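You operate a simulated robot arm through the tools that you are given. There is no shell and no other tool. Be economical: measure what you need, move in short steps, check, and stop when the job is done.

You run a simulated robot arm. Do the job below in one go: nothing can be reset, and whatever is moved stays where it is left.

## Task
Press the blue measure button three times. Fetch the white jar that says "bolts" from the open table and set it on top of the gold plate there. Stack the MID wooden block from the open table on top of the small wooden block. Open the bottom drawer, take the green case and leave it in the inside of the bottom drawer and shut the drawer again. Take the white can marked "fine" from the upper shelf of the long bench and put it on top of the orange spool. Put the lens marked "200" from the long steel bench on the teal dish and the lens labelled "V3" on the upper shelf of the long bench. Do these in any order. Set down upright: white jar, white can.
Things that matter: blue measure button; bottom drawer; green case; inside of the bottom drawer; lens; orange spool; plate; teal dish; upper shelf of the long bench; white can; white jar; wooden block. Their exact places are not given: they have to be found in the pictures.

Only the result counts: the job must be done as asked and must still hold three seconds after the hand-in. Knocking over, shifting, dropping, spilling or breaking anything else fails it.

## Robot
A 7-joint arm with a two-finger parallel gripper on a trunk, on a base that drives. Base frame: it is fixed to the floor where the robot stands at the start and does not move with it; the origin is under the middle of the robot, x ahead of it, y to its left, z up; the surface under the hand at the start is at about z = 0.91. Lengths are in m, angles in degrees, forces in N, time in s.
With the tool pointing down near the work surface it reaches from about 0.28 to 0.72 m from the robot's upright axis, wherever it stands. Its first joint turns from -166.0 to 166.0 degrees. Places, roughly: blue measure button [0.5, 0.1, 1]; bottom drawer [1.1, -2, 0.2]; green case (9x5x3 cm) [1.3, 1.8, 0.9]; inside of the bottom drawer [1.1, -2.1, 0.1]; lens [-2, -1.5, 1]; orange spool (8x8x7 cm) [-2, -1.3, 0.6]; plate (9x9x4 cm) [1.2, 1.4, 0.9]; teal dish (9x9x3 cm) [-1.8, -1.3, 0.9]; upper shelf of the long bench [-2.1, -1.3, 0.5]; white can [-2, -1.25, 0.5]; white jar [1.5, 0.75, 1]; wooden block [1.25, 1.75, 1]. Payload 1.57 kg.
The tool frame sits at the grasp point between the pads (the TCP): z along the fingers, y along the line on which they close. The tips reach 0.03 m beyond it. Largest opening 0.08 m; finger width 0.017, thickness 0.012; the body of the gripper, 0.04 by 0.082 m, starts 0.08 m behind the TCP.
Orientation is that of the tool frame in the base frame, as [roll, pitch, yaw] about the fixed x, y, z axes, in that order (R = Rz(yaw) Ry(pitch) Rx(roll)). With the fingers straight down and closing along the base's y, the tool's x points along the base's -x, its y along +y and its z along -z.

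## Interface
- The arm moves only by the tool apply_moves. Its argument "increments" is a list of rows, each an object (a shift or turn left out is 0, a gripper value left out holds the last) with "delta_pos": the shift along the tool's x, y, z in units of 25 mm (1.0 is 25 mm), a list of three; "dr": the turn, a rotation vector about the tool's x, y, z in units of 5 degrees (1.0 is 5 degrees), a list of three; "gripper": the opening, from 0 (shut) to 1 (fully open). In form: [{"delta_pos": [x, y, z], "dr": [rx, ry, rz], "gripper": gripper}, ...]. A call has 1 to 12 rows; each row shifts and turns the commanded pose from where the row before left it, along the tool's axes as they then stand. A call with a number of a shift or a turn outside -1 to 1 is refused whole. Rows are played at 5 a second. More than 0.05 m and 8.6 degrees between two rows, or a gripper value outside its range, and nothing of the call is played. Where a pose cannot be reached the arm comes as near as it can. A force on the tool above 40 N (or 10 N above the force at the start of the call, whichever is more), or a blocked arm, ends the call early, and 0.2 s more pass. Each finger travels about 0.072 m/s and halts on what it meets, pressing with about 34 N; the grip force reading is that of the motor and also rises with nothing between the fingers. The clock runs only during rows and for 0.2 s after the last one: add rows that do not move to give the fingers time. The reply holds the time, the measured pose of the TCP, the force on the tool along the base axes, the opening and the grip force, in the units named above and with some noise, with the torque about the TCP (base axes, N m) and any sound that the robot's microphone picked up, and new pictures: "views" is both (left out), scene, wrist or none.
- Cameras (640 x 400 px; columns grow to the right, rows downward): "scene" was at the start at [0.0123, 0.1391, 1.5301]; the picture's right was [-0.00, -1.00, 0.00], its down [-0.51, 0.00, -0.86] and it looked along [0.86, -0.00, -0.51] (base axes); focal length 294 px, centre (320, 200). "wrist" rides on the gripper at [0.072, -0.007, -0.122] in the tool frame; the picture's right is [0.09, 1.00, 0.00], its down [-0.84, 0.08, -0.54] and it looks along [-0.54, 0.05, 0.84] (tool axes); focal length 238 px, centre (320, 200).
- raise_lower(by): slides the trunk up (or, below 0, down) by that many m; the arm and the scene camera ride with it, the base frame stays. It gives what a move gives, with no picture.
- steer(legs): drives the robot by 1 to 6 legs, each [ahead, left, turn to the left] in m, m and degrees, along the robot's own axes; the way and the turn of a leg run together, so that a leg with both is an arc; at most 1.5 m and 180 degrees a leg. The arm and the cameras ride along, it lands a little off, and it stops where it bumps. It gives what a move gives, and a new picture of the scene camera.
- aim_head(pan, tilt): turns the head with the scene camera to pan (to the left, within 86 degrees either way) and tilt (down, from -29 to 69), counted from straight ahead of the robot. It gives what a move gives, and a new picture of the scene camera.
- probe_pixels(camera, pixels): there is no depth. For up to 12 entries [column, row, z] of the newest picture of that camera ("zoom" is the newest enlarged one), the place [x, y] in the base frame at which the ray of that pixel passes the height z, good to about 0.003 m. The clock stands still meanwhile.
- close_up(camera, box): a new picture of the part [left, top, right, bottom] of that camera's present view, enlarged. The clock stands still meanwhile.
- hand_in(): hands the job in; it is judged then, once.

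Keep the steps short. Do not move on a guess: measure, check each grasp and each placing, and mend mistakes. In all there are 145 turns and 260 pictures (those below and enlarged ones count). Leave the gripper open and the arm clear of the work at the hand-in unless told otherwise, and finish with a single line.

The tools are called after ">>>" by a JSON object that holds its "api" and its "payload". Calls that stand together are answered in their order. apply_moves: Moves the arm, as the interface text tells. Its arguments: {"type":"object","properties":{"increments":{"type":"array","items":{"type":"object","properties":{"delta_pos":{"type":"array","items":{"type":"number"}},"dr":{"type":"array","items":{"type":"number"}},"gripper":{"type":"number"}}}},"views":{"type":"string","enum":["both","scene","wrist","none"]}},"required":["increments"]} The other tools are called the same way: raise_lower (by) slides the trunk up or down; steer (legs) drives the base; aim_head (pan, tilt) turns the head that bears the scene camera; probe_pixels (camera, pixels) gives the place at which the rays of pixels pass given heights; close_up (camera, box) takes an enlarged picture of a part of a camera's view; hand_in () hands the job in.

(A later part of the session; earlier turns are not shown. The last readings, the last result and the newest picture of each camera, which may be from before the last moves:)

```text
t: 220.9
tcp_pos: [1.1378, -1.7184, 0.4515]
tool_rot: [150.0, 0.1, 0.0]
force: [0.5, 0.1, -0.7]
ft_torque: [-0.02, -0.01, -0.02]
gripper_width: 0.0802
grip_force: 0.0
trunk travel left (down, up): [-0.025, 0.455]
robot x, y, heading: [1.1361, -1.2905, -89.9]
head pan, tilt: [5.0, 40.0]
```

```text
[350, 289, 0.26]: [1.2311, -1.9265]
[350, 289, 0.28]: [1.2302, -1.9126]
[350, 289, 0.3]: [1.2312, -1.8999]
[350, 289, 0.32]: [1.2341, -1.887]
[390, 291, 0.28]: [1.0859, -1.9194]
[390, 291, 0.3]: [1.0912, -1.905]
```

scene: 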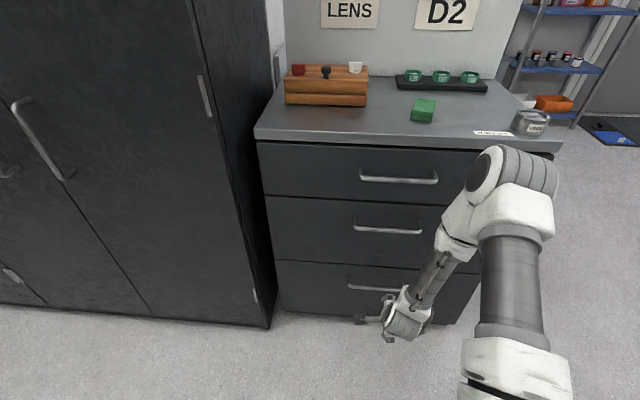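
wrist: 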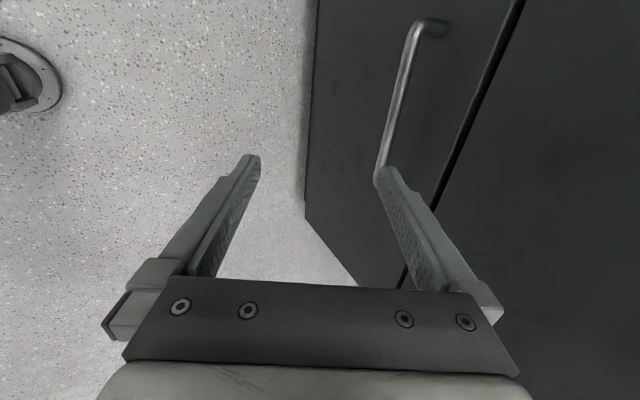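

Both cameras together put the bar nearer (y≈−1.875, z≈0.355). I narrow the opening and move to about 80 mm short of it to refine.

>>> {"api": "apply_moves", "payload": {"increments": [{"delta_pos": [0, 0.9, 0.7], "gripper": 0.5}, {"delta_pos": [0, 0.9, 0.7]}, {"delta_pos": [0, 0.85, 0.7]}, {"delta_pos": [0, 0.85, 0.7]}, {}], "views": "both"}}

```text
t: 222.1
tcp_pos: [1.1393, -1.8306, 0.4353]
tool_rot: [150.1, 0.1, 0.1]
force: [-0.7, 0.4, -0.2]
ft_torque: [-0.02, 0.02, -0.04]
gripper_width: 0.0399
grip_force: 0.0
trunk travel left (down, up): [-0.025, 0.455]
robot x, y, heading: [1.1376, -1.2884, -89.5]
head pan, tilt: [5.0, 40.0]
```

scene: 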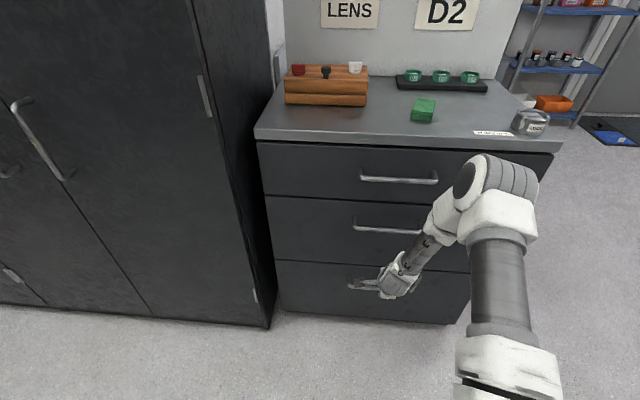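
wrist: 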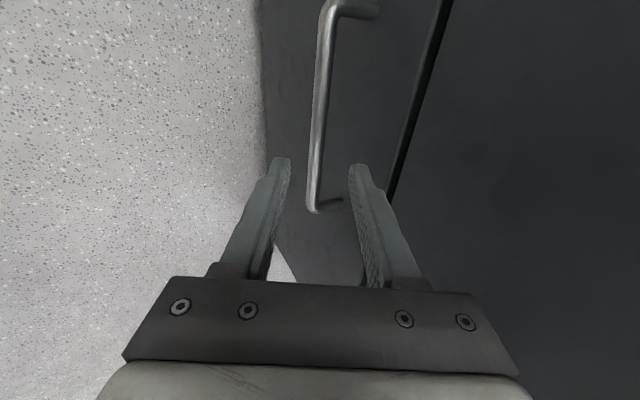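

>>> {"api": "probe_pixels", "payload": {"camera": "wrist", "pixels": [[326, 12, 0.3], [326, 12, 0.34], [326, 12, 0.38], [312, 206, 0.3], [312, 206, 0.34], [312, 206, 0.38], [317, 130, 0.3], [317, 130, 0.34], [317, 130, 0.38], [420, 90, 0.38], [420, 90, 0.42]]}}

>>> {"api": "close_up", "payload": {"camera": "scene", "box": [330, 260, 440, 330]}}

```text
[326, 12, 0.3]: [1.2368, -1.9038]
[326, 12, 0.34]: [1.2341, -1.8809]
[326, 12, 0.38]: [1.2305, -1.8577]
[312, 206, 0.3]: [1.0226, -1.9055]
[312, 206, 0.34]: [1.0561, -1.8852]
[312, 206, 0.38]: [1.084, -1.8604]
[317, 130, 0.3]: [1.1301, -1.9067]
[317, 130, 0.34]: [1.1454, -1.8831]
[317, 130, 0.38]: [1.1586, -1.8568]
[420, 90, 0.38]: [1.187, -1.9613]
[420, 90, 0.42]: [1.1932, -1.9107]
```

```text
5.71 times, centred on (385, 295) of scene
```

zoom: 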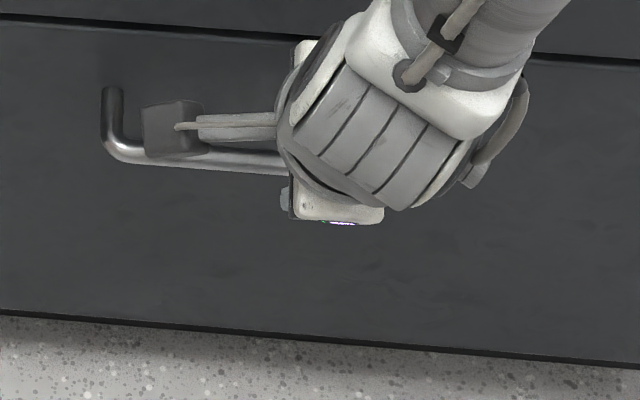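

The bar is about (y −1.888, z 0.333), 118 mm ahead on the tool axis and centred. I advance 100 mm.

>>> {"api": "apply_moves", "payload": {"increments": [{"delta_pos": [0, 0, 0.8], "gripper": 0.4}, {"delta_pos": [0, 0, 0.8]}, {"delta_pos": [0, 0, 0.8]}, {"delta_pos": [0, 0, 0.4]}, {"delta_pos": [0, 0, 0.4]}, {}], "views": "wrist"}}

```text
t: 223.5
tcp_pos: [1.1393, -1.8691, 0.3657]
tool_rot: [150.2, 0.0, 0.0]
force: [0.1, 0.1, 0.2]
ft_torque: [-0.02, -0.05, 0.01]
gripper_width: 0.032
grip_force: 0.1
trunk travel left (down, up): [-0.025, 0.455]
robot x, y, heading: [1.131, -1.2909, -89.7]
head pan, tilt: [5.0, 40.0]
```

wrist: 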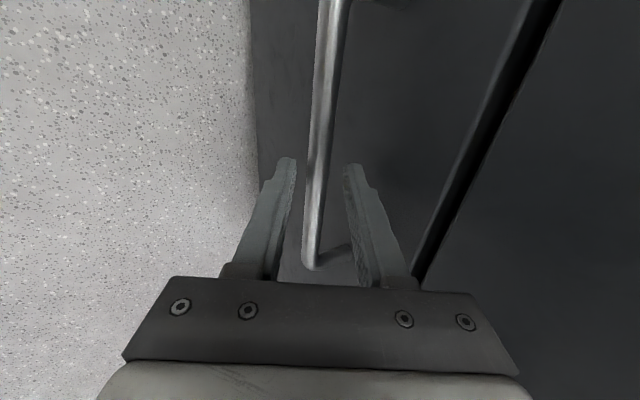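

>>> {"api": "apply_moves", "payload": {"increments": [{"delta_pos": [0, -0.05, 0.3]}, {"delta_pos": [0, 0, 0.3]}, {"delta_pos": [0, 0, 0.25]}, {}], "views": "none"}}

>>> {"api": "apply_moves", "payload": {"increments": [{"gripper": 0}, {}, {}], "views": "wrist"}}

```text
t: 224.5
tcp_pos: [1.1386, -1.8787, 0.3474]
tool_rot: [150.1, 0.2, 0.0]
force: [-0.9, 13.8, 14.3]
ft_torque: [-0.34, 0.0, -0.01]
gripper_width: 0.0275
grip_force: 0.1
trunk travel left (down, up): [-0.025, 0.455]
robot x, y, heading: [1.1283, -1.2897, -89.7]
head pan, tilt: [5.0, 40.0]
```

```text
t: 225.3
tcp_pos: [1.1382, -1.8786, 0.3452]
tool_rot: [150.2, 0.1, 0.0]
force: [0.4, -2.7, -6.5]
ft_torque: [-0.08, 0.4, 0.02]
gripper_width: 0.0137
grip_force: 29.5
trunk travel left (down, up): [-0.025, 0.455]
robot x, y, heading: [1.1356, -1.287, -89.9]
head pan, tilt: [5.0, 40.0]
```

wrist: 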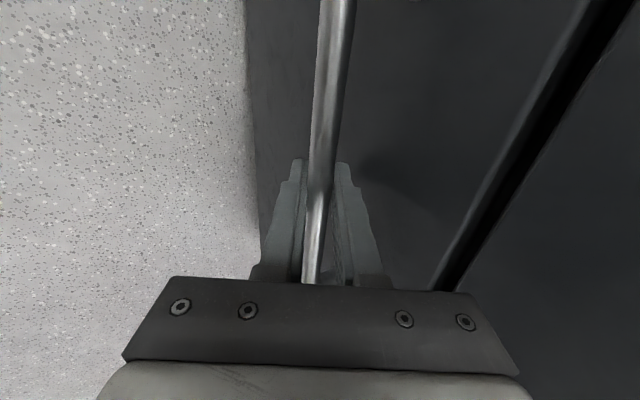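

The bar is gripped. I drive back 5 cm to test the drawer.

>>> {"api": "steer", "payload": {"legs": [[-0.05, 0, 0]]}}

```text
t: 226.3
tcp_pos: [1.1392, -1.8297, 0.3458]
tool_rot: [150.1, 0.0, 0.0]
force: [-1.5, 1.2, -6.4]
ft_torque: [-0.02, 0.16, 0.19]
gripper_width: 0.0138
grip_force: 30.7
trunk travel left (down, up): [-0.025, 0.455]
robot x, y, heading: [1.1327, -1.2364, -89.6]
head pan, tilt: [5.0, 40.0]
```

scene: 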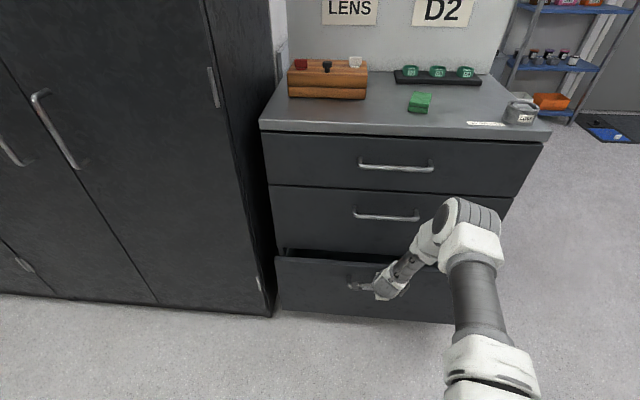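

The drawer slides. I pull it 0.23 m more.

>>> {"api": "steer", "payload": {"legs": [[-0.23, 0, 0]]}}

```text
t: 228.4
tcp_pos: [1.1376, -1.5997, 0.3463]
tool_rot: [150.2, 0.0, 0.1]
force: [9.6, 0.7, -3.4]
ft_torque: [0.08, 0.07, 0.15]
gripper_width: 0.0136
grip_force: 30.2
trunk travel left (down, up): [-0.025, 0.455]
robot x, y, heading: [1.1312, -1.0119, -89.8]
head pan, tilt: [5.0, 40.0]
```

scene: 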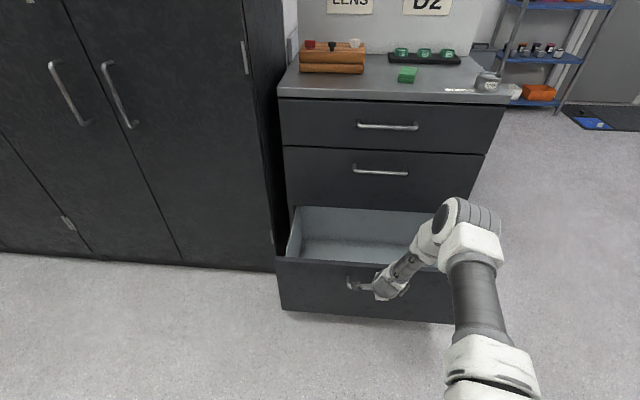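

The drawer is open 0.28 m. I release the bar, back out and up.

>>> {"api": "apply_moves", "payload": {"increments": [{"gripper": 0.4}, {}, {"delta_pos": [0, 0, -0.8]}, {"delta_pos": [0, 0, -1]}, {"delta_pos": [0, 0, -1]}, {"delta_pos": [0, 0, -1]}, {"delta_pos": [0, 0, -1], "gripper": 1}, {"delta_pos": [0, 0.5, -0.87]}, {"delta_pos": [0, 0.5, -0.87]}, {"delta_pos": [0, 0.5, -0.87]}, {"delta_pos": [0, 0.5, -0.87]}], "views": "none"}}

>>> {"api": "raise_lower", "payload": {"by": 0.42}}

>>> {"api": "aim_head", "payload": {"pan": 0, "tilt": 52}}

```text
t: 230.8
tcp_pos: [1.138, -1.5416, 0.5507]
tool_rot: [150.2, 0.0, 0.0]
force: [0.3, 0.2, -0.4]
ft_torque: [0.0, -0.01, 0.01]
gripper_width: 0.08
grip_force: 0.0
trunk travel left (down, up): [-0.025, 0.455]
robot x, y, heading: [1.1296, -1.0099, -89.7]
head pan, tilt: [5.0, 40.0]
```

```text
refused: 0.42 is not a number from -0.4 to 0.4
```

```text
t: 231.5
tcp_pos: [1.1384, -1.5413, 0.55]
tool_rot: [150.2, -0.1, 0.1]
force: [0.6, -0.1, 0.4]
ft_torque: [0.01, -0.03, 0.03]
gripper_width: 0.08
grip_force: 0.0
trunk travel left (down, up): [-0.025, 0.455]
robot x, y, heading: [1.1333, -1.0107, -89.8]
head pan, tilt: [0.0, 52.0]
```

scene: 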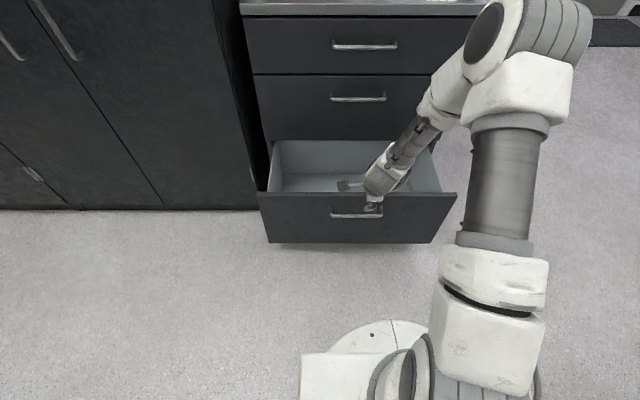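

>>> {"api": "raise_lower", "payload": {"by": 0.4}}

>>> {"api": "steer", "payload": {"legs": [[0.18, 0, 0]]}}

```text
t: 235.4
tcp_pos: [1.1392, -1.5412, 0.9507]
tool_rot: [150.2, 0.0, 0.1]
force: [0.6, -0.4, 0.4]
ft_torque: [-0.01, 0.02, 0.0]
gripper_width: 0.0799
grip_force: 0.1
trunk travel left (down, up): [-0.425, 0.055]
robot x, y, heading: [1.1284, -1.0114, -89.9]
head pan, tilt: [0.0, 52.0]
```

```text
t: 237.2
tcp_pos: [1.1409, -1.722, 0.9512]
tool_rot: [150.2, 0.0, 0.2]
force: [-0.6, 0.3, -0.9]
ft_torque: [-0.01, 0.02, 0.02]
gripper_width: 0.0799
grip_force: 0.0
trunk travel left (down, up): [-0.425, 0.055]
robot x, y, heading: [1.1328, -1.1901, -89.6]
head pan, tilt: [0.0, 52.0]
```

scene: 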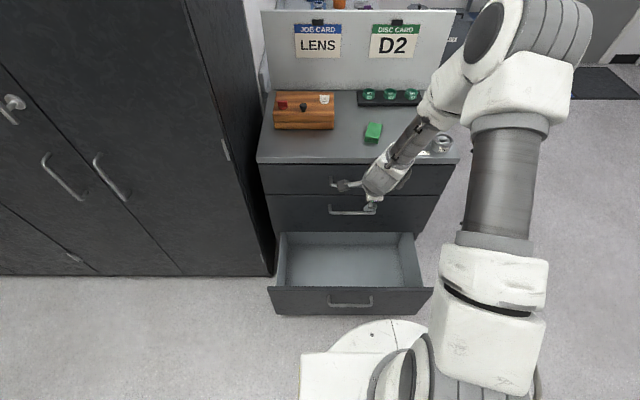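

>>> {"api": "apply_moves", "payload": {"increments": [{"delta_pos": [0, 0.6, -1], "dr": [0, 0, -1]}, {"delta_pos": [0, 0.6, -1], "dr": [0, 0, -1]}, {"dr": [0, 0, -1]}, {"dr": [0, 0, -1]}, {"dr": [0, 0, -1]}, {"dr": [0, 0, -1]}, {"dr": [0, 0, -1]}, {"dr": [0, 0, -1]}, {"dr": [0, 0, -1]}, {"dr": [0, 0, -1]}, {"dr": [0, 0, -1]}, {"dr": [0, 0, -1]}], "views": "none"}}

>>> {"api": "apply_moves", "payload": {"increments": [{"dr": [0, 0, -1]}, {"dr": [0, 0, -1]}, {"dr": [0, 0, -1]}, {"dr": [0, 0, -1]}, {"dr": [0, 0, -1]}, {"dr": [0, 0, -1]}, {"delta_pos": [-1, 0, -0.5]}, {"delta_pos": [-1, 0, -0.5]}, {}], "views": "both"}}

```text
t: 239.8
tcp_pos: [1.1411, -1.7238, 1.0081]
tool_rot: [164.1, 25.4, 56.7]
force: [0.5, 0.5, 0.1]
ft_torque: [-0.04, -0.01, -0.01]
gripper_width: 0.0802
grip_force: 0.0
trunk travel left (down, up): [-0.425, 0.055]
robot x, y, heading: [1.1341, -1.1861, -89.6]
head pan, tilt: [0.0, 52.0]
```

```text
t: 241.8
tcp_pos: [1.1417, -1.7556, 1.0551]
tool_rot: [-180.0, 29.8, 90.1]
force: [0.0, 0.9, -0.9]
ft_torque: [0.0, 0.02, 0.03]
gripper_width: 0.08
grip_force: 0.1
trunk travel left (down, up): [-0.425, 0.055]
robot x, y, heading: [1.1328, -1.191, -89.6]
head pan, tilt: [0.0, 52.0]
```

scene: 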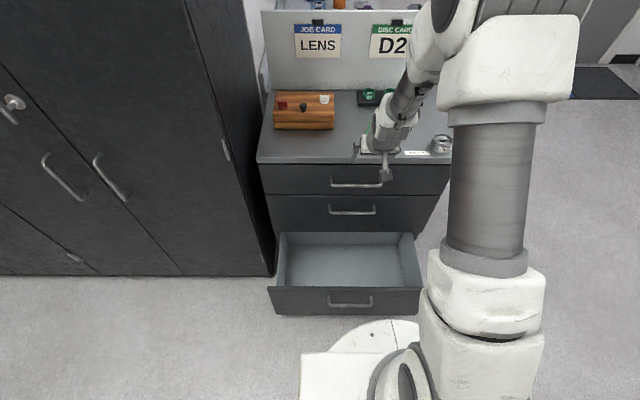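
wrist: 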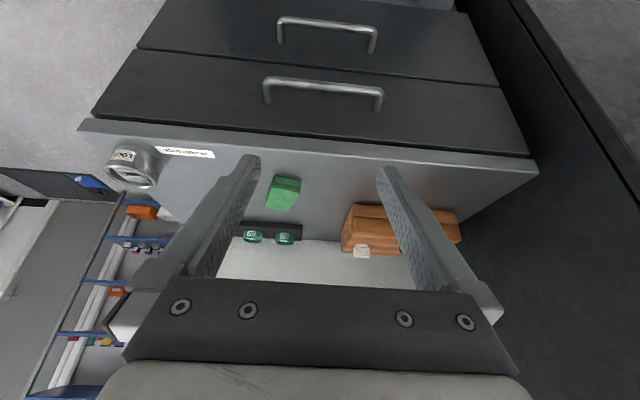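

>>> {"api": "close_up", "payload": {"camera": "wrist", "box": [240, 160, 340, 225]}}

>>> {"api": "probe_pixels", "payload": {"camera": "wrist", "pixels": [[274, 177, 0.9], [300, 180, 0.9], [299, 190, 0.925], [273, 184, 0.925], [265, 206, 0.925], [290, 211, 0.925]]}}

```text
6.15 times, centred on (290, 192) of wrist
```

zoom: 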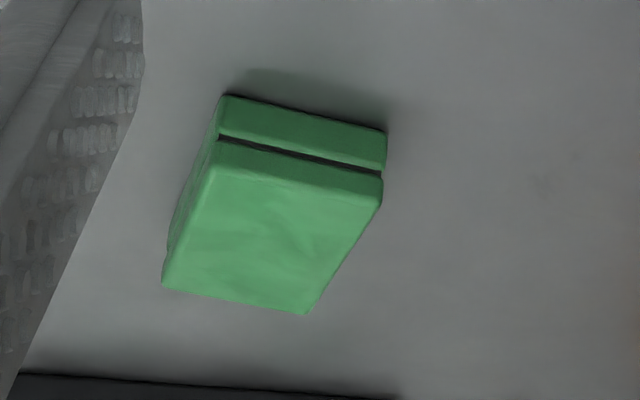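

```text
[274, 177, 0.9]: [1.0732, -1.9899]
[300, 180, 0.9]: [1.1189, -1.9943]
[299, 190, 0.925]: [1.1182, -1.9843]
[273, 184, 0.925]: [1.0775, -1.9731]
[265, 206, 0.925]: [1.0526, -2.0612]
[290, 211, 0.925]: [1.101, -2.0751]
```

Case: centre (1.087,−2.025), axis 255°. I align the yaw and approach with 30° tilt.

>>> {"api": "apply_moves", "payload": {"increments": [{"dr": [0.5, 0, 0.866]}, {"dr": [0.5, 0, 0.866]}, {"dr": [0.5, 0, 0.866]}, {"delta_pos": [-0.85, 0.084, 0.65]}, {"delta_pos": [-0.85, 0.084, 0.65]}, {"delta_pos": [-0.85, 0.084, 0.65]}, {"delta_pos": [-0.85, 0.084, 0.65]}, {"delta_pos": [-0.85, 0.084, 0.65]}, {"delta_pos": [-0.85, 0.084, 0.65]}, {"delta_pos": [-0.85, 0.084, 0.65]}, {"delta_pos": [-0.85, 0.084, 0.65]}, {}], "views": "both"}}

```text
t: 244.4
tcp_pos: [1.1028, -1.9622, 1.0261]
tool_rot: [-179.9, 29.9, 75.3]
force: [-0.2, 0.1, 1.2]
ft_torque: [0.03, 0.01, 0.01]
gripper_width: 0.0802
grip_force: 0.2
trunk travel left (down, up): [-0.425, 0.055]
robot x, y, heading: [1.1303, -1.1933, -89.3]
head pan, tilt: [0.0, 52.0]
```

scene: 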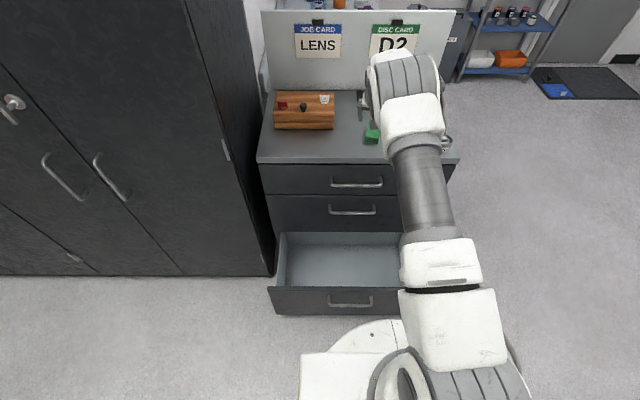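
wrist: 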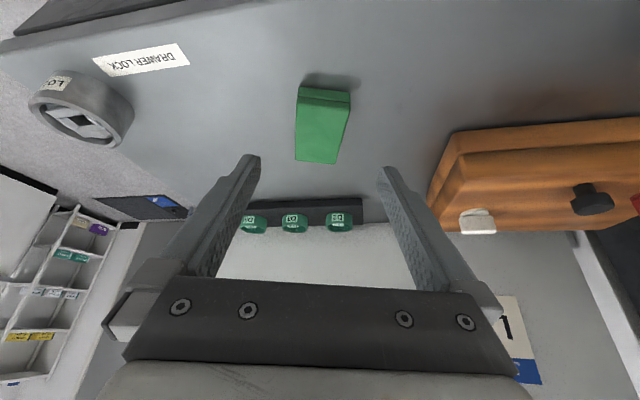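

>>> {"api": "apply_moves", "payload": {"increments": [{"delta_pos": [0, 0, 1]}, {"delta_pos": [-0.1, 0.04, 1]}, {"delta_pos": [0, 0, 1]}, {"delta_pos": [0, 0, 0.8]}, {"delta_pos": [0, 0, 0.4]}, {}, {"gripper": 0}, {}, {}, {}], "views": "wrist"}}

```text
t: 246.6
tcp_pos: [1.0916, -2.0131, 0.9371]
tool_rot: [-179.9, 29.8, 75.1]
force: [0.5, -0.1, -0.1]
ft_torque: [-0.02, 0.02, 0.02]
gripper_width: 0.0495
grip_force: 33.7
trunk travel left (down, up): [-0.425, 0.055]
robot x, y, heading: [1.1353, -1.1914, -89.5]
head pan, tilt: [0.0, 52.0]
```

wrist: 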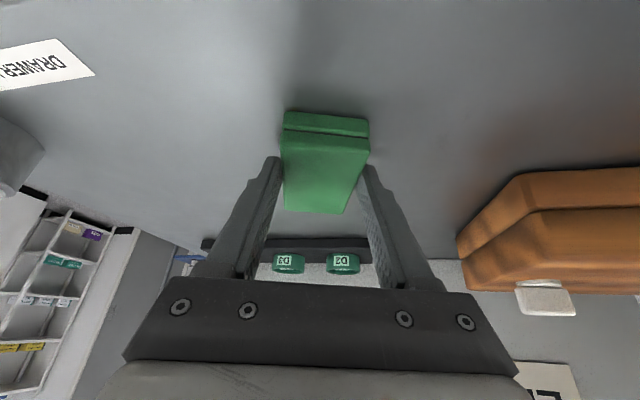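

Held. I lift and carry it back over the open drawer.

>>> {"api": "apply_moves", "payload": {"increments": [{"delta_pos": [-0.53, 0, -0.92]}, {"delta_pos": [-0.53, 0, -0.92]}, {"delta_pos": [-0.53, 0, -0.92]}, {"delta_pos": [0.96, -0.075, -0.555]}, {"delta_pos": [0.96, -0.075, -0.555]}, {"delta_pos": [0.96, -0.075, -0.555]}, {"delta_pos": [0.96, -0.075, -0.555]}, {"delta_pos": [0.96, -0.075, -0.555]}, {"delta_pos": [0.96, -0.075, -0.555]}, {"delta_pos": [0.96, -0.075, -0.555]}, {"delta_pos": [0.96, -0.075, -0.555]}, {"delta_pos": [0.96, -0.075, -0.555]}], "views": "none"}}

>>> {"api": "raise_lower", "payload": {"by": -0.4}}

>>> {"api": "apply_moves", "payload": {"increments": [{"dr": [0, 1, 0]}, {"dr": [0, 1, 0]}, {"dr": [0, 1, 0]}, {"dr": [0, 1, 0]}], "views": "both"}}

```text
t: 249.2
tcp_pos: [1.1383, -1.7683, 1.0172]
tool_rot: [-179.9, 29.7, 75.3]
force: [-0.1, -0.3, 0.0]
ft_torque: [0.04, 0.03, 0.02]
gripper_width: 0.0493
grip_force: 34.5
trunk travel left (down, up): [-0.425, 0.055]
robot x, y, heading: [1.133, -1.1883, -89.9]
head pan, tilt: [0.0, 52.0]
```

```text
t: 253.0
tcp_pos: [1.1377, -1.7693, 0.6173]
tool_rot: [-180.0, 29.8, 75.3]
force: [0.4, -0.4, -0.8]
ft_torque: [0.02, 0.02, 0.02]
gripper_width: 0.0493
grip_force: 34.4
trunk travel left (down, up): [-0.025, 0.455]
robot x, y, heading: [1.1342, -1.191, -89.7]
head pan, tilt: [0.0, 52.0]
```

```text
t: 254.0
tcp_pos: [1.1378, -1.7704, 0.6178]
tool_rot: [-179.9, 9.7, 75.2]
force: [-0.1, 0.6, -0.6]
ft_torque: [0.02, -0.01, -0.01]
gripper_width: 0.0491
grip_force: 33.6
trunk travel left (down, up): [-0.025, 0.455]
robot x, y, heading: [1.1303, -1.1936, -89.8]
head pan, tilt: [0.0, 52.0]
```

scene: 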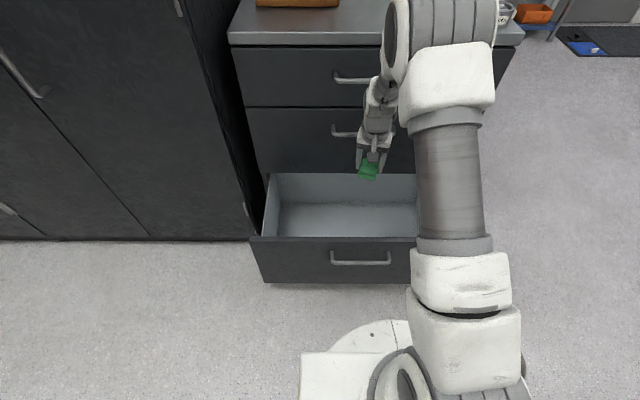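
wrist: 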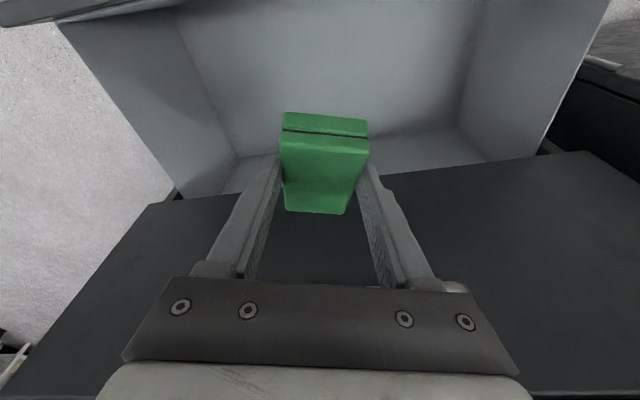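

I shift 30 mm deeper so the camera clears the front panel, and lower.

>>> {"api": "apply_moves", "payload": {"increments": [{"delta_pos": [-0.57, 0.15, 0.1]}, {"delta_pos": [-0.57, 0.15, 0.1]}, {"delta_pos": [0.17, 0, 0.98]}, {"delta_pos": [0.17, 0, 0.98]}, {"delta_pos": [0.17, 0, 0.98]}, {"delta_pos": [0.17, 0, 0.98]}, {"delta_pos": [0.17, 0, 0.98]}, {"delta_pos": [0.17, 0, 0.98]}, {"delta_pos": [0.17, 0, 0.98]}, {"delta_pos": [0.17, 0, 0.98]}, {"delta_pos": [0.17, 0, 0.98]}, {"delta_pos": [0.17, 0, 0.98]}], "views": "both"}}

```text
t: 256.6
tcp_pos: [1.1377, -1.8006, 0.369]
tool_rot: [-180.0, 9.8, 75.2]
force: [0.2, 0.1, 0.3]
ft_torque: [0.01, 0.01, 0.01]
gripper_width: 0.0494
grip_force: 33.6
trunk travel left (down, up): [-0.025, 0.455]
robot x, y, heading: [1.1328, -1.1937, -89.9]
head pan, tilt: [0.0, 52.0]
```

scene: 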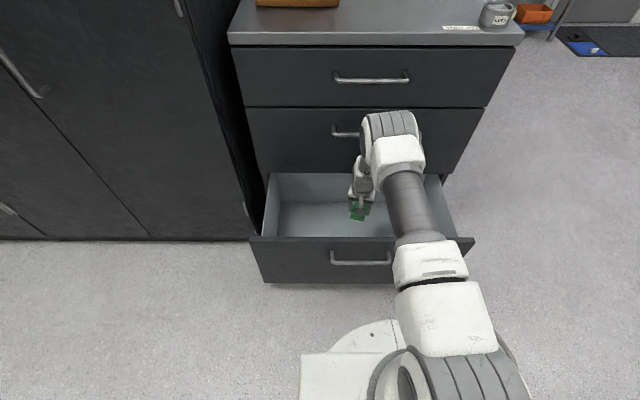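
wrist: 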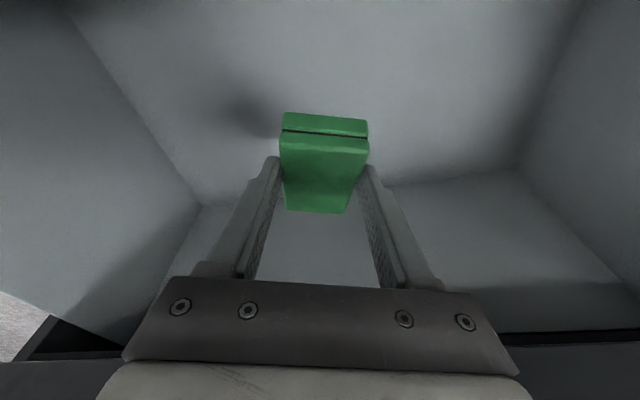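

>>> {"api": "apply_moves", "payload": {"increments": [{"delta_pos": [0.17, 0, 0.98]}, {"delta_pos": [0.17, 0, 0.98]}, {"delta_pos": [0.085, 0, 0.49]}, {"delta_pos": [0.085, 0, 0.49]}, {"delta_pos": [0.04, 0, 0.24]}, {"delta_pos": [0.04, 0, 0.24]}, {}], "views": "both"}}

```text
t: 258.2
tcp_pos: [1.1379, -1.8005, 0.2811]
tool_rot: [-179.9, 9.8, 75.2]
force: [0.1, -0.7, -0.8]
ft_torque: [-0.02, 0.03, -0.05]
gripper_width: 0.049
grip_force: 33.6
trunk travel left (down, up): [-0.025, 0.455]
robot x, y, heading: [1.1326, -1.1924, -89.7]
head pan, tilt: [0.0, 52.0]
```

scene: 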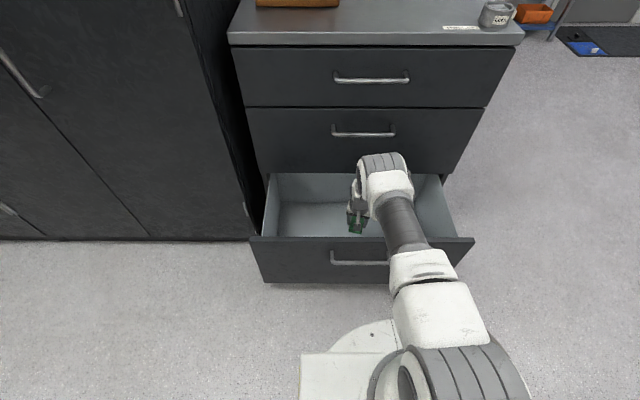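
wrist: 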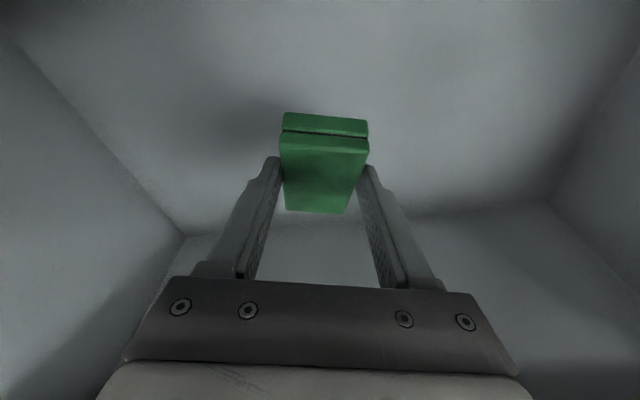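

>>> {"api": "apply_moves", "payload": {"increments": [{"delta_pos": [0.085, 0, 0.49]}, {"delta_pos": [0.085, 0, 0.49]}, {"delta_pos": [0.04, 0, 0.24]}, {"delta_pos": [0.04, 0, 0.24]}, {"delta_pos": [0.04, 0, 0.24]}, {"delta_pos": [0.04, 0, 0.24]}, {"delta_pos": [0.04, 0, 0.24]}, {"delta_pos": [0.04, 0, 0.24]}, {"delta_pos": [0.04, 0, 0.24]}, {}], "views": "both"}}

```text
t: 260.4
tcp_pos: [1.1362, -1.8005, 0.2145]
tool_rot: [-179.9, 9.9, 75.3]
force: [0.0, 0.3, -0.2]
ft_torque: [0.05, 0.02, -0.02]
gripper_width: 0.0491
grip_force: 33.6
trunk travel left (down, up): [-0.025, 0.455]
robot x, y, heading: [1.131, -1.1906, -89.9]
head pan, tilt: [0.0, 52.0]
```

scene: 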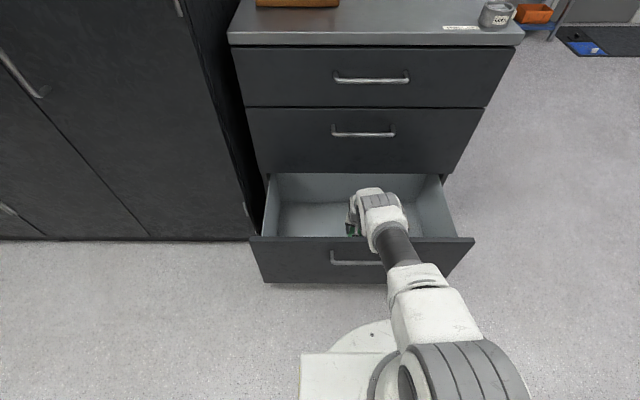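
wrist: 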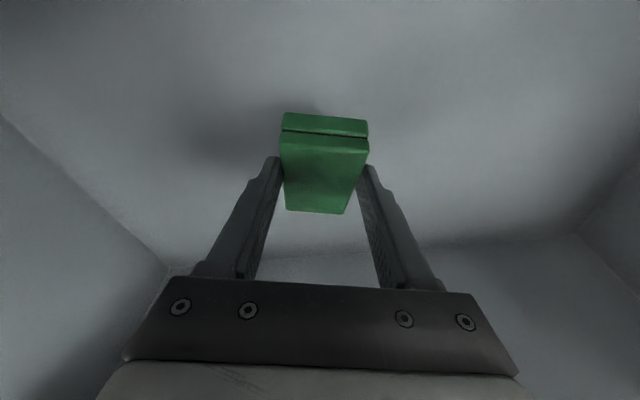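

>>> {"api": "apply_moves", "payload": {"increments": [{"delta_pos": [0.04, 0, 0.24]}, {"delta_pos": [0.04, 0, 0.24]}, {"delta_pos": [0.04, 0, 0.24]}, {"delta_pos": [0.04, 0, 0.24]}, {"delta_pos": [0.02, 0, 0.12]}, {"delta_pos": [0.02, 0, 0.12]}, {"delta_pos": [0.02, 0, 0.12]}, {"delta_pos": [0.02, 0, 0.12]}, {"delta_pos": [0.02, 0, 0.12]}, {"delta_pos": [0.02, 0, 0.12]}, {}], "views": "wrist"}}

```text
t: 262.8
tcp_pos: [1.1371, -1.7919, 0.182]
tool_rot: [-179.9, 9.9, 75.1]
force: [1.2, -0.3, -0.9]
ft_torque: [0.02, -0.02, 0.01]
gripper_width: 0.0492
grip_force: 33.9
out of reach, approached as far as the arm can: row 6, 8, 10
trunk travel left (down, up): [-0.025, 0.455]
robot x, y, heading: [1.1372, -1.1947, -89.7]
head pan, tilt: [0.0, 52.0]
```

wrist: 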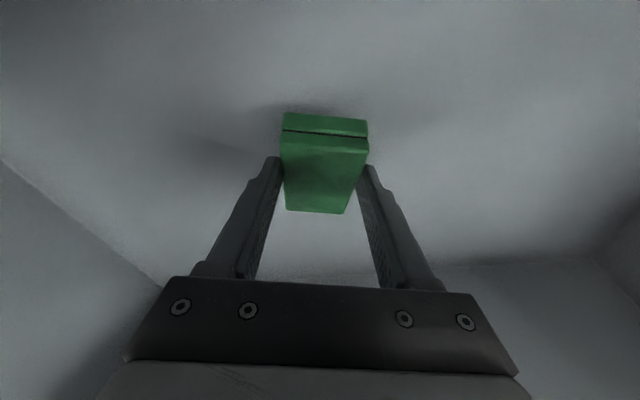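

The arm reached its limit at 0.18. The trunk has 25 mm left; I use it.

>>> {"api": "raise_lower", "payload": {"by": -0.024}}

>>> {"api": "apply_moves", "payload": {"increments": [{}], "views": "wrist"}}

>>> {"api": "close_up", "payload": {"camera": "scene", "box": [250, 160, 480, 300]}}

```text
t: 263.5
tcp_pos: [1.1374, -1.7903, 0.1569]
tool_rot: [-180.0, 9.9, 75.2]
force: [-0.1, 0.0, -0.3]
ft_torque: [-0.06, 0.0, 0.02]
gripper_width: 0.0491
grip_force: 34.2
trunk travel left (down, up): [-0.001, 0.479]
robot x, y, heading: [1.1329, -1.1893, -89.8]
head pan, tilt: [0.0, 52.0]
```

```text
t: 263.9
tcp_pos: [1.1375, -1.7912, 0.1571]
tool_rot: [-179.9, 9.9, 75.2]
force: [-0.1, 0.2, -0.7]
ft_torque: [-0.06, -0.05, 0.0]
gripper_width: 0.0493
grip_force: 34.0
trunk travel left (down, up): [-0.001, 0.479]
robot x, y, heading: [1.1337, -1.1902, -89.7]
head pan, tilt: [0.0, 52.0]
```

wrist: 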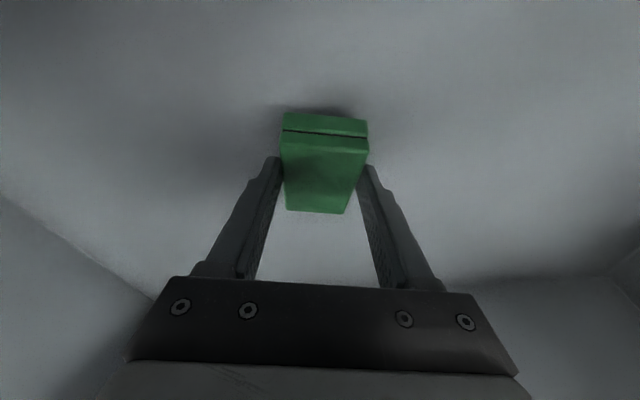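

```text
2.78 times, centred on (365, 230) of scene
```

zoom: 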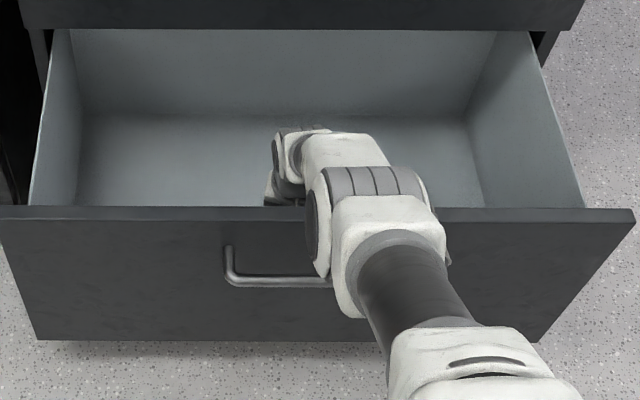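

The case is about a centimetre or two above the drawer floor, and the arm can go no lower. I release it there and rise.

>>> {"api": "apply_moves", "payload": {"increments": [{"gripper": 0.75}, {"gripper": 1}, {}, {"delta_pos": [-0.1, 0, -0.6]}, {"delta_pos": [-0.17, 0, -0.98]}, {"delta_pos": [-0.17, 0, -0.98]}, {"delta_pos": [-0.17, 0, -0.98]}, {"delta_pos": [-0.17, 0, -0.98]}, {"delta_pos": [-0.17, 0, -0.98]}, {"delta_pos": [-0.17, 0, -0.98]}, {}], "views": "wrist"}}

```text
t: 266.3
tcp_pos: [1.1384, -1.7905, 0.3221]
tool_rot: [-179.9, 10.0, 75.2]
force: [-0.2, -0.4, 0.1]
ft_torque: [0.02, 0.0, 0.03]
gripper_width: 0.0802
grip_force: 0.0
trunk travel left (down, up): [-0.001, 0.479]
robot x, y, heading: [1.1327, -1.1906, -89.5]
head pan, tilt: [0.0, 52.0]
```

wrist: 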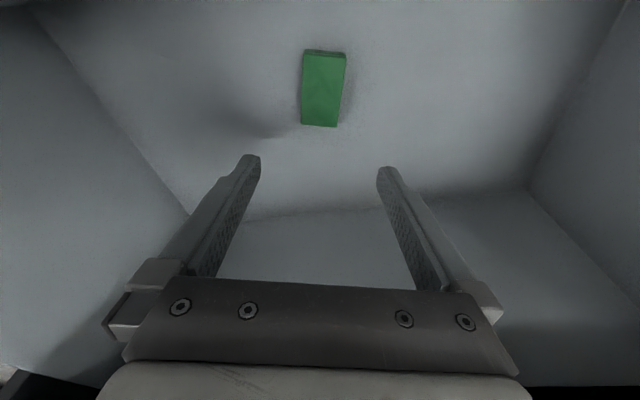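

The case lies flat in the drawer. I raise the hand out, back off and prepare to push the drawer shut with closed fingers at 45°.

>>> {"api": "raise_lower", "payload": {"by": 0.3}}

>>> {"api": "steer", "payload": {"legs": [[-0.24, 0, 0]]}}

>>> {"api": "apply_moves", "payload": {"increments": [{"dr": [0, -1, 0], "gripper": 0}, {"dr": [0, -1, 0]}, {"dr": [0, -1, 0]}, {"dr": [0, -1, 0]}, {"dr": [0, -1, 0]}, {"dr": [0, -1, 0]}, {"dr": [0, -1, 0]}, {"dr": [-0.707, 0, -0.707]}, {"dr": [-0.707, 0, -0.707]}, {"dr": [-0.707, 0, -0.707]}], "views": "scene"}}

```text
t: 269.3
tcp_pos: [1.1376, -1.7904, 0.6224]
tool_rot: [-179.8, 9.9, 75.3]
force: [0.6, 0.0, 0.5]
ft_torque: [0.01, 0.01, 0.0]
gripper_width: 0.0798
grip_force: 0.0
trunk travel left (down, up): [-0.301, 0.179]
robot x, y, heading: [1.1366, -1.1916, -89.6]
head pan, tilt: [0.0, 52.0]
```

```text
t: 271.5
tcp_pos: [1.1349, -1.5513, 0.6217]
tool_rot: [-180.0, 9.9, 75.2]
force: [-0.2, 0.1, -0.9]
ft_torque: [-0.01, 0.01, -0.01]
gripper_width: 0.0799
grip_force: 0.0
trunk travel left (down, up): [-0.301, 0.179]
robot x, y, heading: [1.1337, -0.9531, -89.8]
head pan, tilt: [0.0, 52.0]
```

scene: 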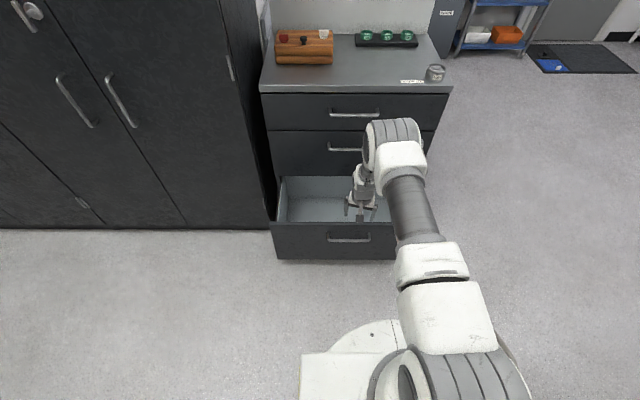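

```text
t: 273.7
tcp_pos: [1.1354, -1.5519, 0.6222]
tool_rot: [-179.9, 45.0, 90.2]
force: [0.6, 0.3, -0.2]
ft_torque: [0.04, 0.05, 0.01]
gripper_width: 0.0
grip_force: 21.8
trunk travel left (down, up): [-0.301, 0.179]
robot x, y, heading: [1.1352, -0.9526, -89.7]
head pan, tilt: [0.0, 52.0]
```

scene: 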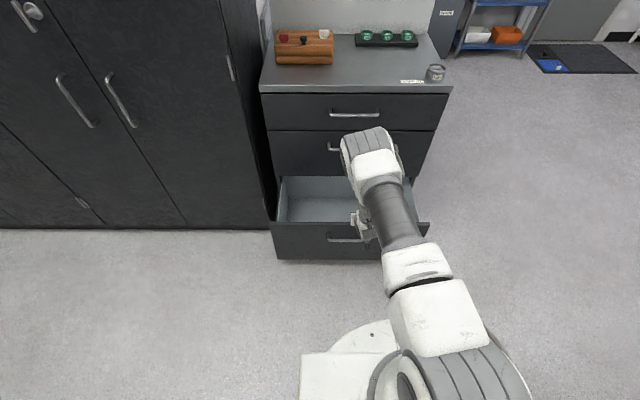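

>>> {"api": "raise_lower", "payload": {"by": -0.215}}

>>> {"api": "steer", "payload": {"legs": [[0.2, 0, 0]]}}

```text
t: 276.0
tcp_pos: [1.1356, -1.5516, 0.4073]
tool_rot: [-179.9, 44.9, 90.2]
force: [0.9, -0.5, -0.5]
ft_torque: [-0.01, 0.0, -0.03]
gripper_width: 0.0001
grip_force: 21.2
trunk travel left (down, up): [-0.086, 0.394]
robot x, y, heading: [1.1327, -0.9543, -90.0]
head pan, tilt: [0.0, 52.0]
```

```text
t: 277.9
tcp_pos: [1.1367, -1.7508, 0.4072]
tool_rot: [-179.9, 44.9, 90.2]
force: [1.0, 0.0, 0.2]
ft_torque: [0.01, -0.02, -0.01]
gripper_width: 0.0
grip_force: 21.5
trunk travel left (down, up): [-0.086, 0.394]
robot x, y, heading: [1.1286, -1.1526, -89.6]
head pan, tilt: [0.0, 52.0]
```

scene: 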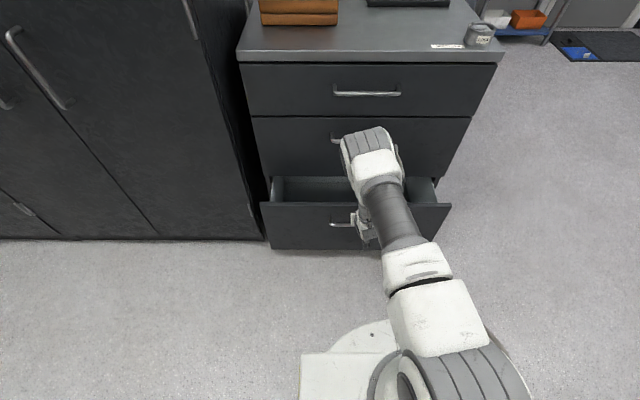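

The drawer is closing. I drive 0.13 m more, then finish with the arm under force watch.

>>> {"api": "steer", "payload": {"legs": [[0.13, 0, 0]]}}

>>> {"api": "apply_moves", "payload": {"increments": [{"delta_pos": [-0.14, 0, 0.14]}, {"delta_pos": [-0.14, 0, 0.14]}, {"delta_pos": [-0.14, 0, 0.14]}, {"delta_pos": [-0.14, 0, 0.14]}, {"delta_pos": [-0.14, 0, 0.14]}, {"delta_pos": [-0.14, 0, 0.14]}, {}], "views": "scene"}}

```text
t: 279.4
tcp_pos: [1.1392, -1.8817, 0.4075]
tool_rot: [-180.0, 44.8, 90.3]
force: [0.3, -0.7, -0.4]
ft_torque: [-0.01, 0.0, 0.0]
gripper_width: 0.0
grip_force: 21.6
trunk travel left (down, up): [-0.086, 0.394]
robot x, y, heading: [1.135, -1.283, -89.7]
head pan, tilt: [0.0, 52.0]
```

scene: 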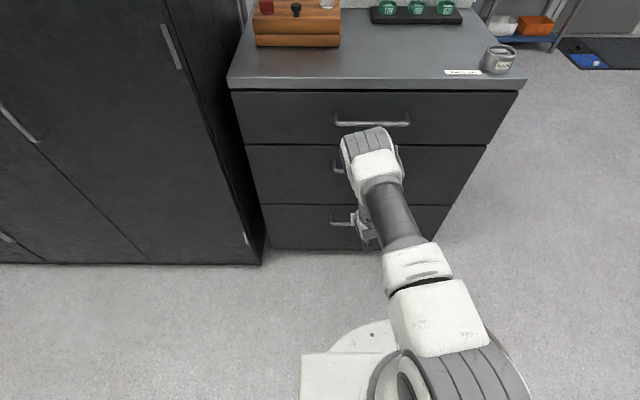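

```text
t: 280.2
tcp_pos: [1.139, -1.8886, 0.4018]
tool_rot: [-179.9, 44.1, 90.3]
force: [0.0, 0.6, -0.6]
ft_torque: [-0.05, 0.04, -0.01]
gripper_width: 0.0
grip_force: 21.3
trunk travel left (down, up): [-0.086, 0.394]
robot x, y, heading: [1.1301, -1.281, -89.7]
head pan, tilt: [0.0, 52.0]
stopped in row 4: the force on the tool passed its limit at 88 N (the readings are from after the stop); the commanded pose is now the measured one
```

scene: 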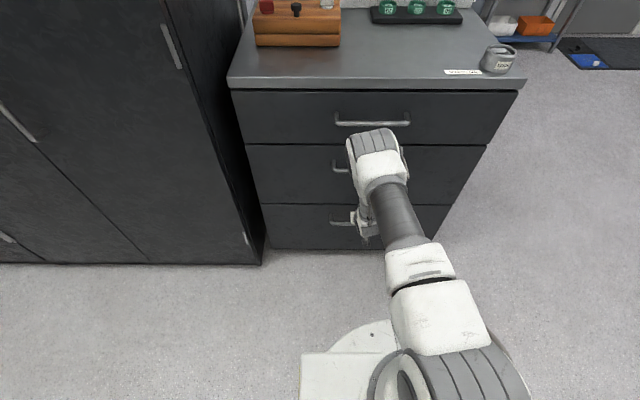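

The drawer hit its end stop: fully shut. I back off, raise everything and set the tool vertical.

>>> {"api": "steer", "payload": {"legs": [[-0.22, 0, 0]]}}

>>> {"api": "raise_lower", "payload": {"by": 0.39}}

>>> {"api": "apply_moves", "payload": {"increments": [{"delta_pos": [-0.7, 0, -0.7], "gripper": 1}, {"delta_pos": [-0.7, 0, -0.7]}, {"delta_pos": [-0.7, 0, -0.7]}, {"dr": [0, 1, 0], "delta_pos": [0, 0, -1]}, {"dr": [0, 1, 0], "delta_pos": [0, 0, -1]}, {"dr": [0, 1, 0], "delta_pos": [0, 0, -1]}, {"dr": [0, 1, 0], "delta_pos": [0, 0, -1]}, {"dr": [0, 1, 0], "delta_pos": [0, 0, -1]}, {"dr": [0, 1, 0], "delta_pos": [0, 0, -1]}, {"dr": [0, 1, 0], "delta_pos": [0, 0, -1]}, {"dr": [0, 1, 0], "delta_pos": [0, 0, -1]}, {"dr": [0, 0.85, 0], "delta_pos": [0, 0, -1]}], "views": "scene"}}

```text
t: 282.3
tcp_pos: [1.1364, -1.669, 0.4015]
tool_rot: [-179.9, 44.0, 90.2]
force: [0.8, 0.5, 0.7]
ft_torque: [0.03, -0.01, -0.02]
gripper_width: 0.0
grip_force: 21.3
trunk travel left (down, up): [-0.086, 0.394]
robot x, y, heading: [1.132, -1.0631, -89.8]
head pan, tilt: [0.0, 52.0]
```

scene: 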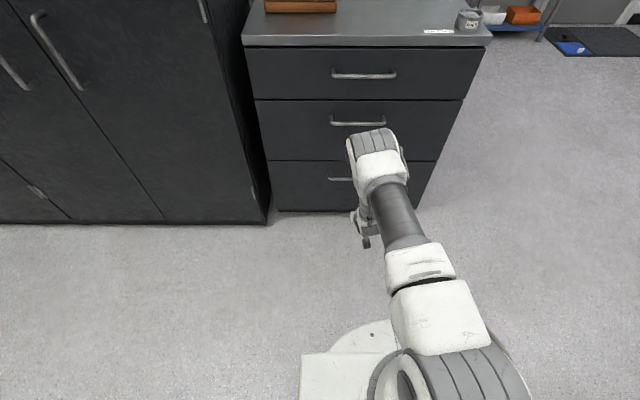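

```text
t: 286.1
tcp_pos: [1.1364, -1.6694, 0.7931]
tool_rot: [-180.0, 44.1, 90.2]
force: [-0.6, -0.6, 0.2]
ft_torque: [0.02, 0.03, 0.05]
gripper_width: 0.0
grip_force: 21.9
trunk travel left (down, up): [-0.476, 0.004]
robot x, y, heading: [1.1284, -1.0592, -89.7]
head pan, tilt: [0.0, 52.0]
```

```text
t: 288.6
tcp_pos: [1.136, -1.5797, 1.0682]
tool_rot: [-179.9, -0.4, 90.1]
force: [0.2, 0.6, 0.4]
ft_torque: [0.05, -0.02, 0.0]
gripper_width: 0.08
grip_force: 0.1
trunk travel left (down, up): [-0.476, 0.004]
robot x, y, heading: [1.1316, -1.0582, -89.4]
head pan, tilt: [0.0, 52.0]
```

scene: 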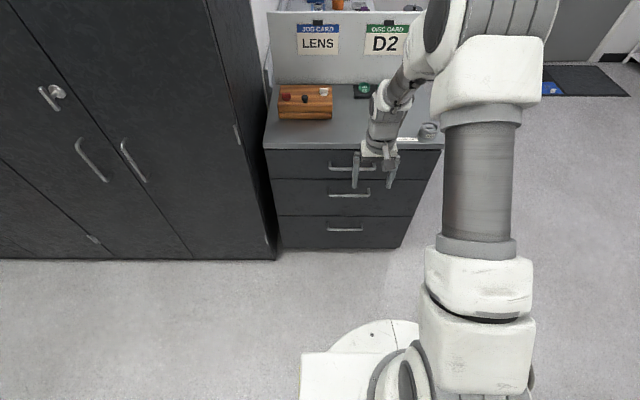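

The drawer is shut and the cabinet is undisturbed. I raise the hand and drive back round to the jars.

>>> {"api": "apply_moves", "payload": {"increments": [{"delta_pos": [0, 0, -1]}, {"delta_pos": [0, 0, -1]}, {"delta_pos": [0, 0, -1]}, {"delta_pos": [0, 0, -1]}, {"delta_pos": [0, 0, -1]}, {"delta_pos": [0, 0, -1]}, {"delta_pos": [0, 0, -1]}, {"delta_pos": [0, 0, -1]}, {"delta_pos": [0.5, 0, -1]}, {"delta_pos": [1, 0, -1]}, {"delta_pos": [1, 0, -1]}, {"delta_pos": [1, 0, 0]}], "views": "none"}}

>>> {"api": "steer", "payload": {"legs": [[0, 0, 90], [0.83, 0, 0], [0, 0, 90], [1.5, 0, 0], [0.32, 0, 0], [0, 0, 90]]}}

>>> {"api": "aim_head", "payload": {"pan": 0, "tilt": 45}}

```text
t: 291.2
tcp_pos: [1.1356, -1.4926, 1.3433]
tool_rot: [-179.8, -0.2, 90.2]
force: [0.3, -0.3, 0.8]
ft_torque: [0.03, 0.01, -0.01]
gripper_width: 0.08
grip_force: 0.1
trunk travel left (down, up): [-0.476, 0.004]
robot x, y, heading: [1.1335, -1.0597, -89.6]
head pan, tilt: [0.0, 52.0]
```

```text
t: 324.3
tcp_pos: [1.4853, 0.7599, 1.3429]
tool_rot: [-179.8, -0.4, 1.9]
force: [-0.1, -0.5, 0.2]
ft_torque: [-0.01, 0.0, 0.06]
gripper_width: 0.08
grip_force: 0.0
trunk travel left (down, up): [-0.476, 0.004]
robot x, y, heading: [1.9199, 0.7793, -177.7]
head pan, tilt: [0.0, 52.0]
```

scene: 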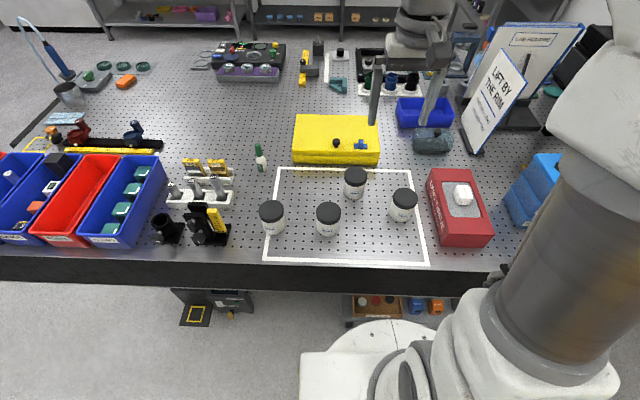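

```text
t: 325.0
tcp_pos: [1.4859, 0.7595, 1.3432]
tool_rot: [-179.9, -0.3, 1.9]
force: [-0.2, -0.3, 0.5]
ft_torque: [0.04, 0.01, 0.01]
gripper_width: 0.08
grip_force: 0.1
trunk travel left (down, up): [-0.476, 0.004]
robot x, y, heading: [1.9155, 0.7772, -177.9]
head pan, tilt: [0.0, 45.0]
```

scene: 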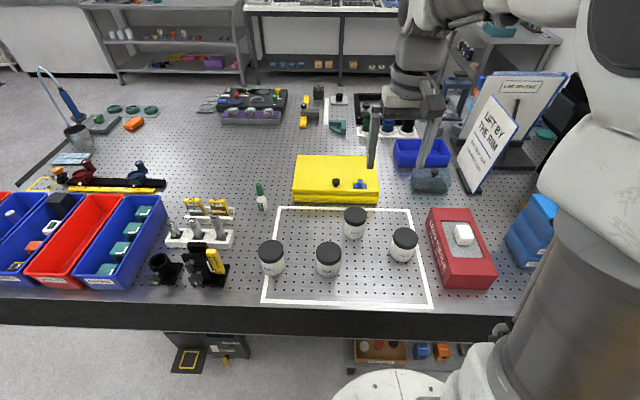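

>>> {"api": "close_up", "payload": {"camera": "scene", "box": [250, 190, 440, 310]}}

>>> {"api": "close_up", "payload": {"camera": "scene", "box": [320, 200, 430, 270]}}

```text
3.33 times, centred on (345, 250) of scene
```

zoom: 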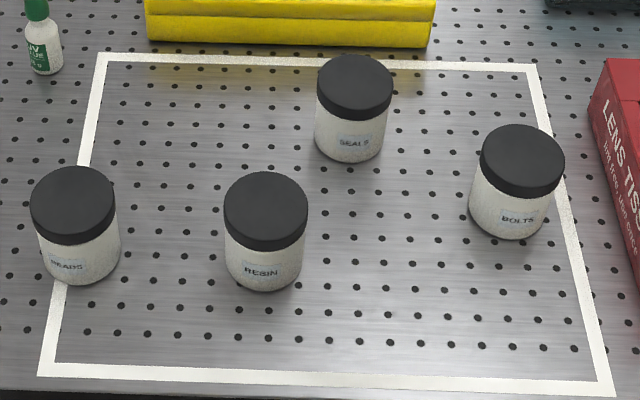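

```text
5.71 times, centred on (375, 235) of scene
```

zoom: 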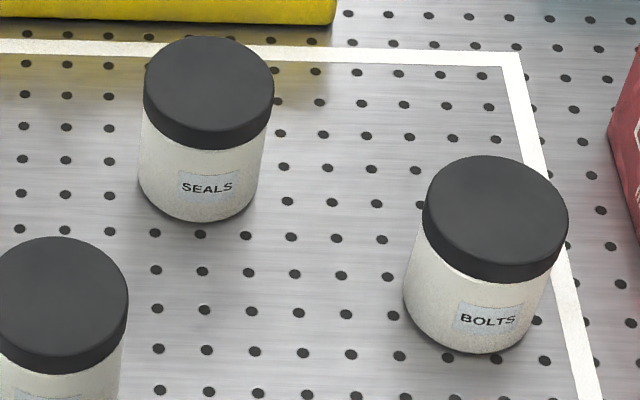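

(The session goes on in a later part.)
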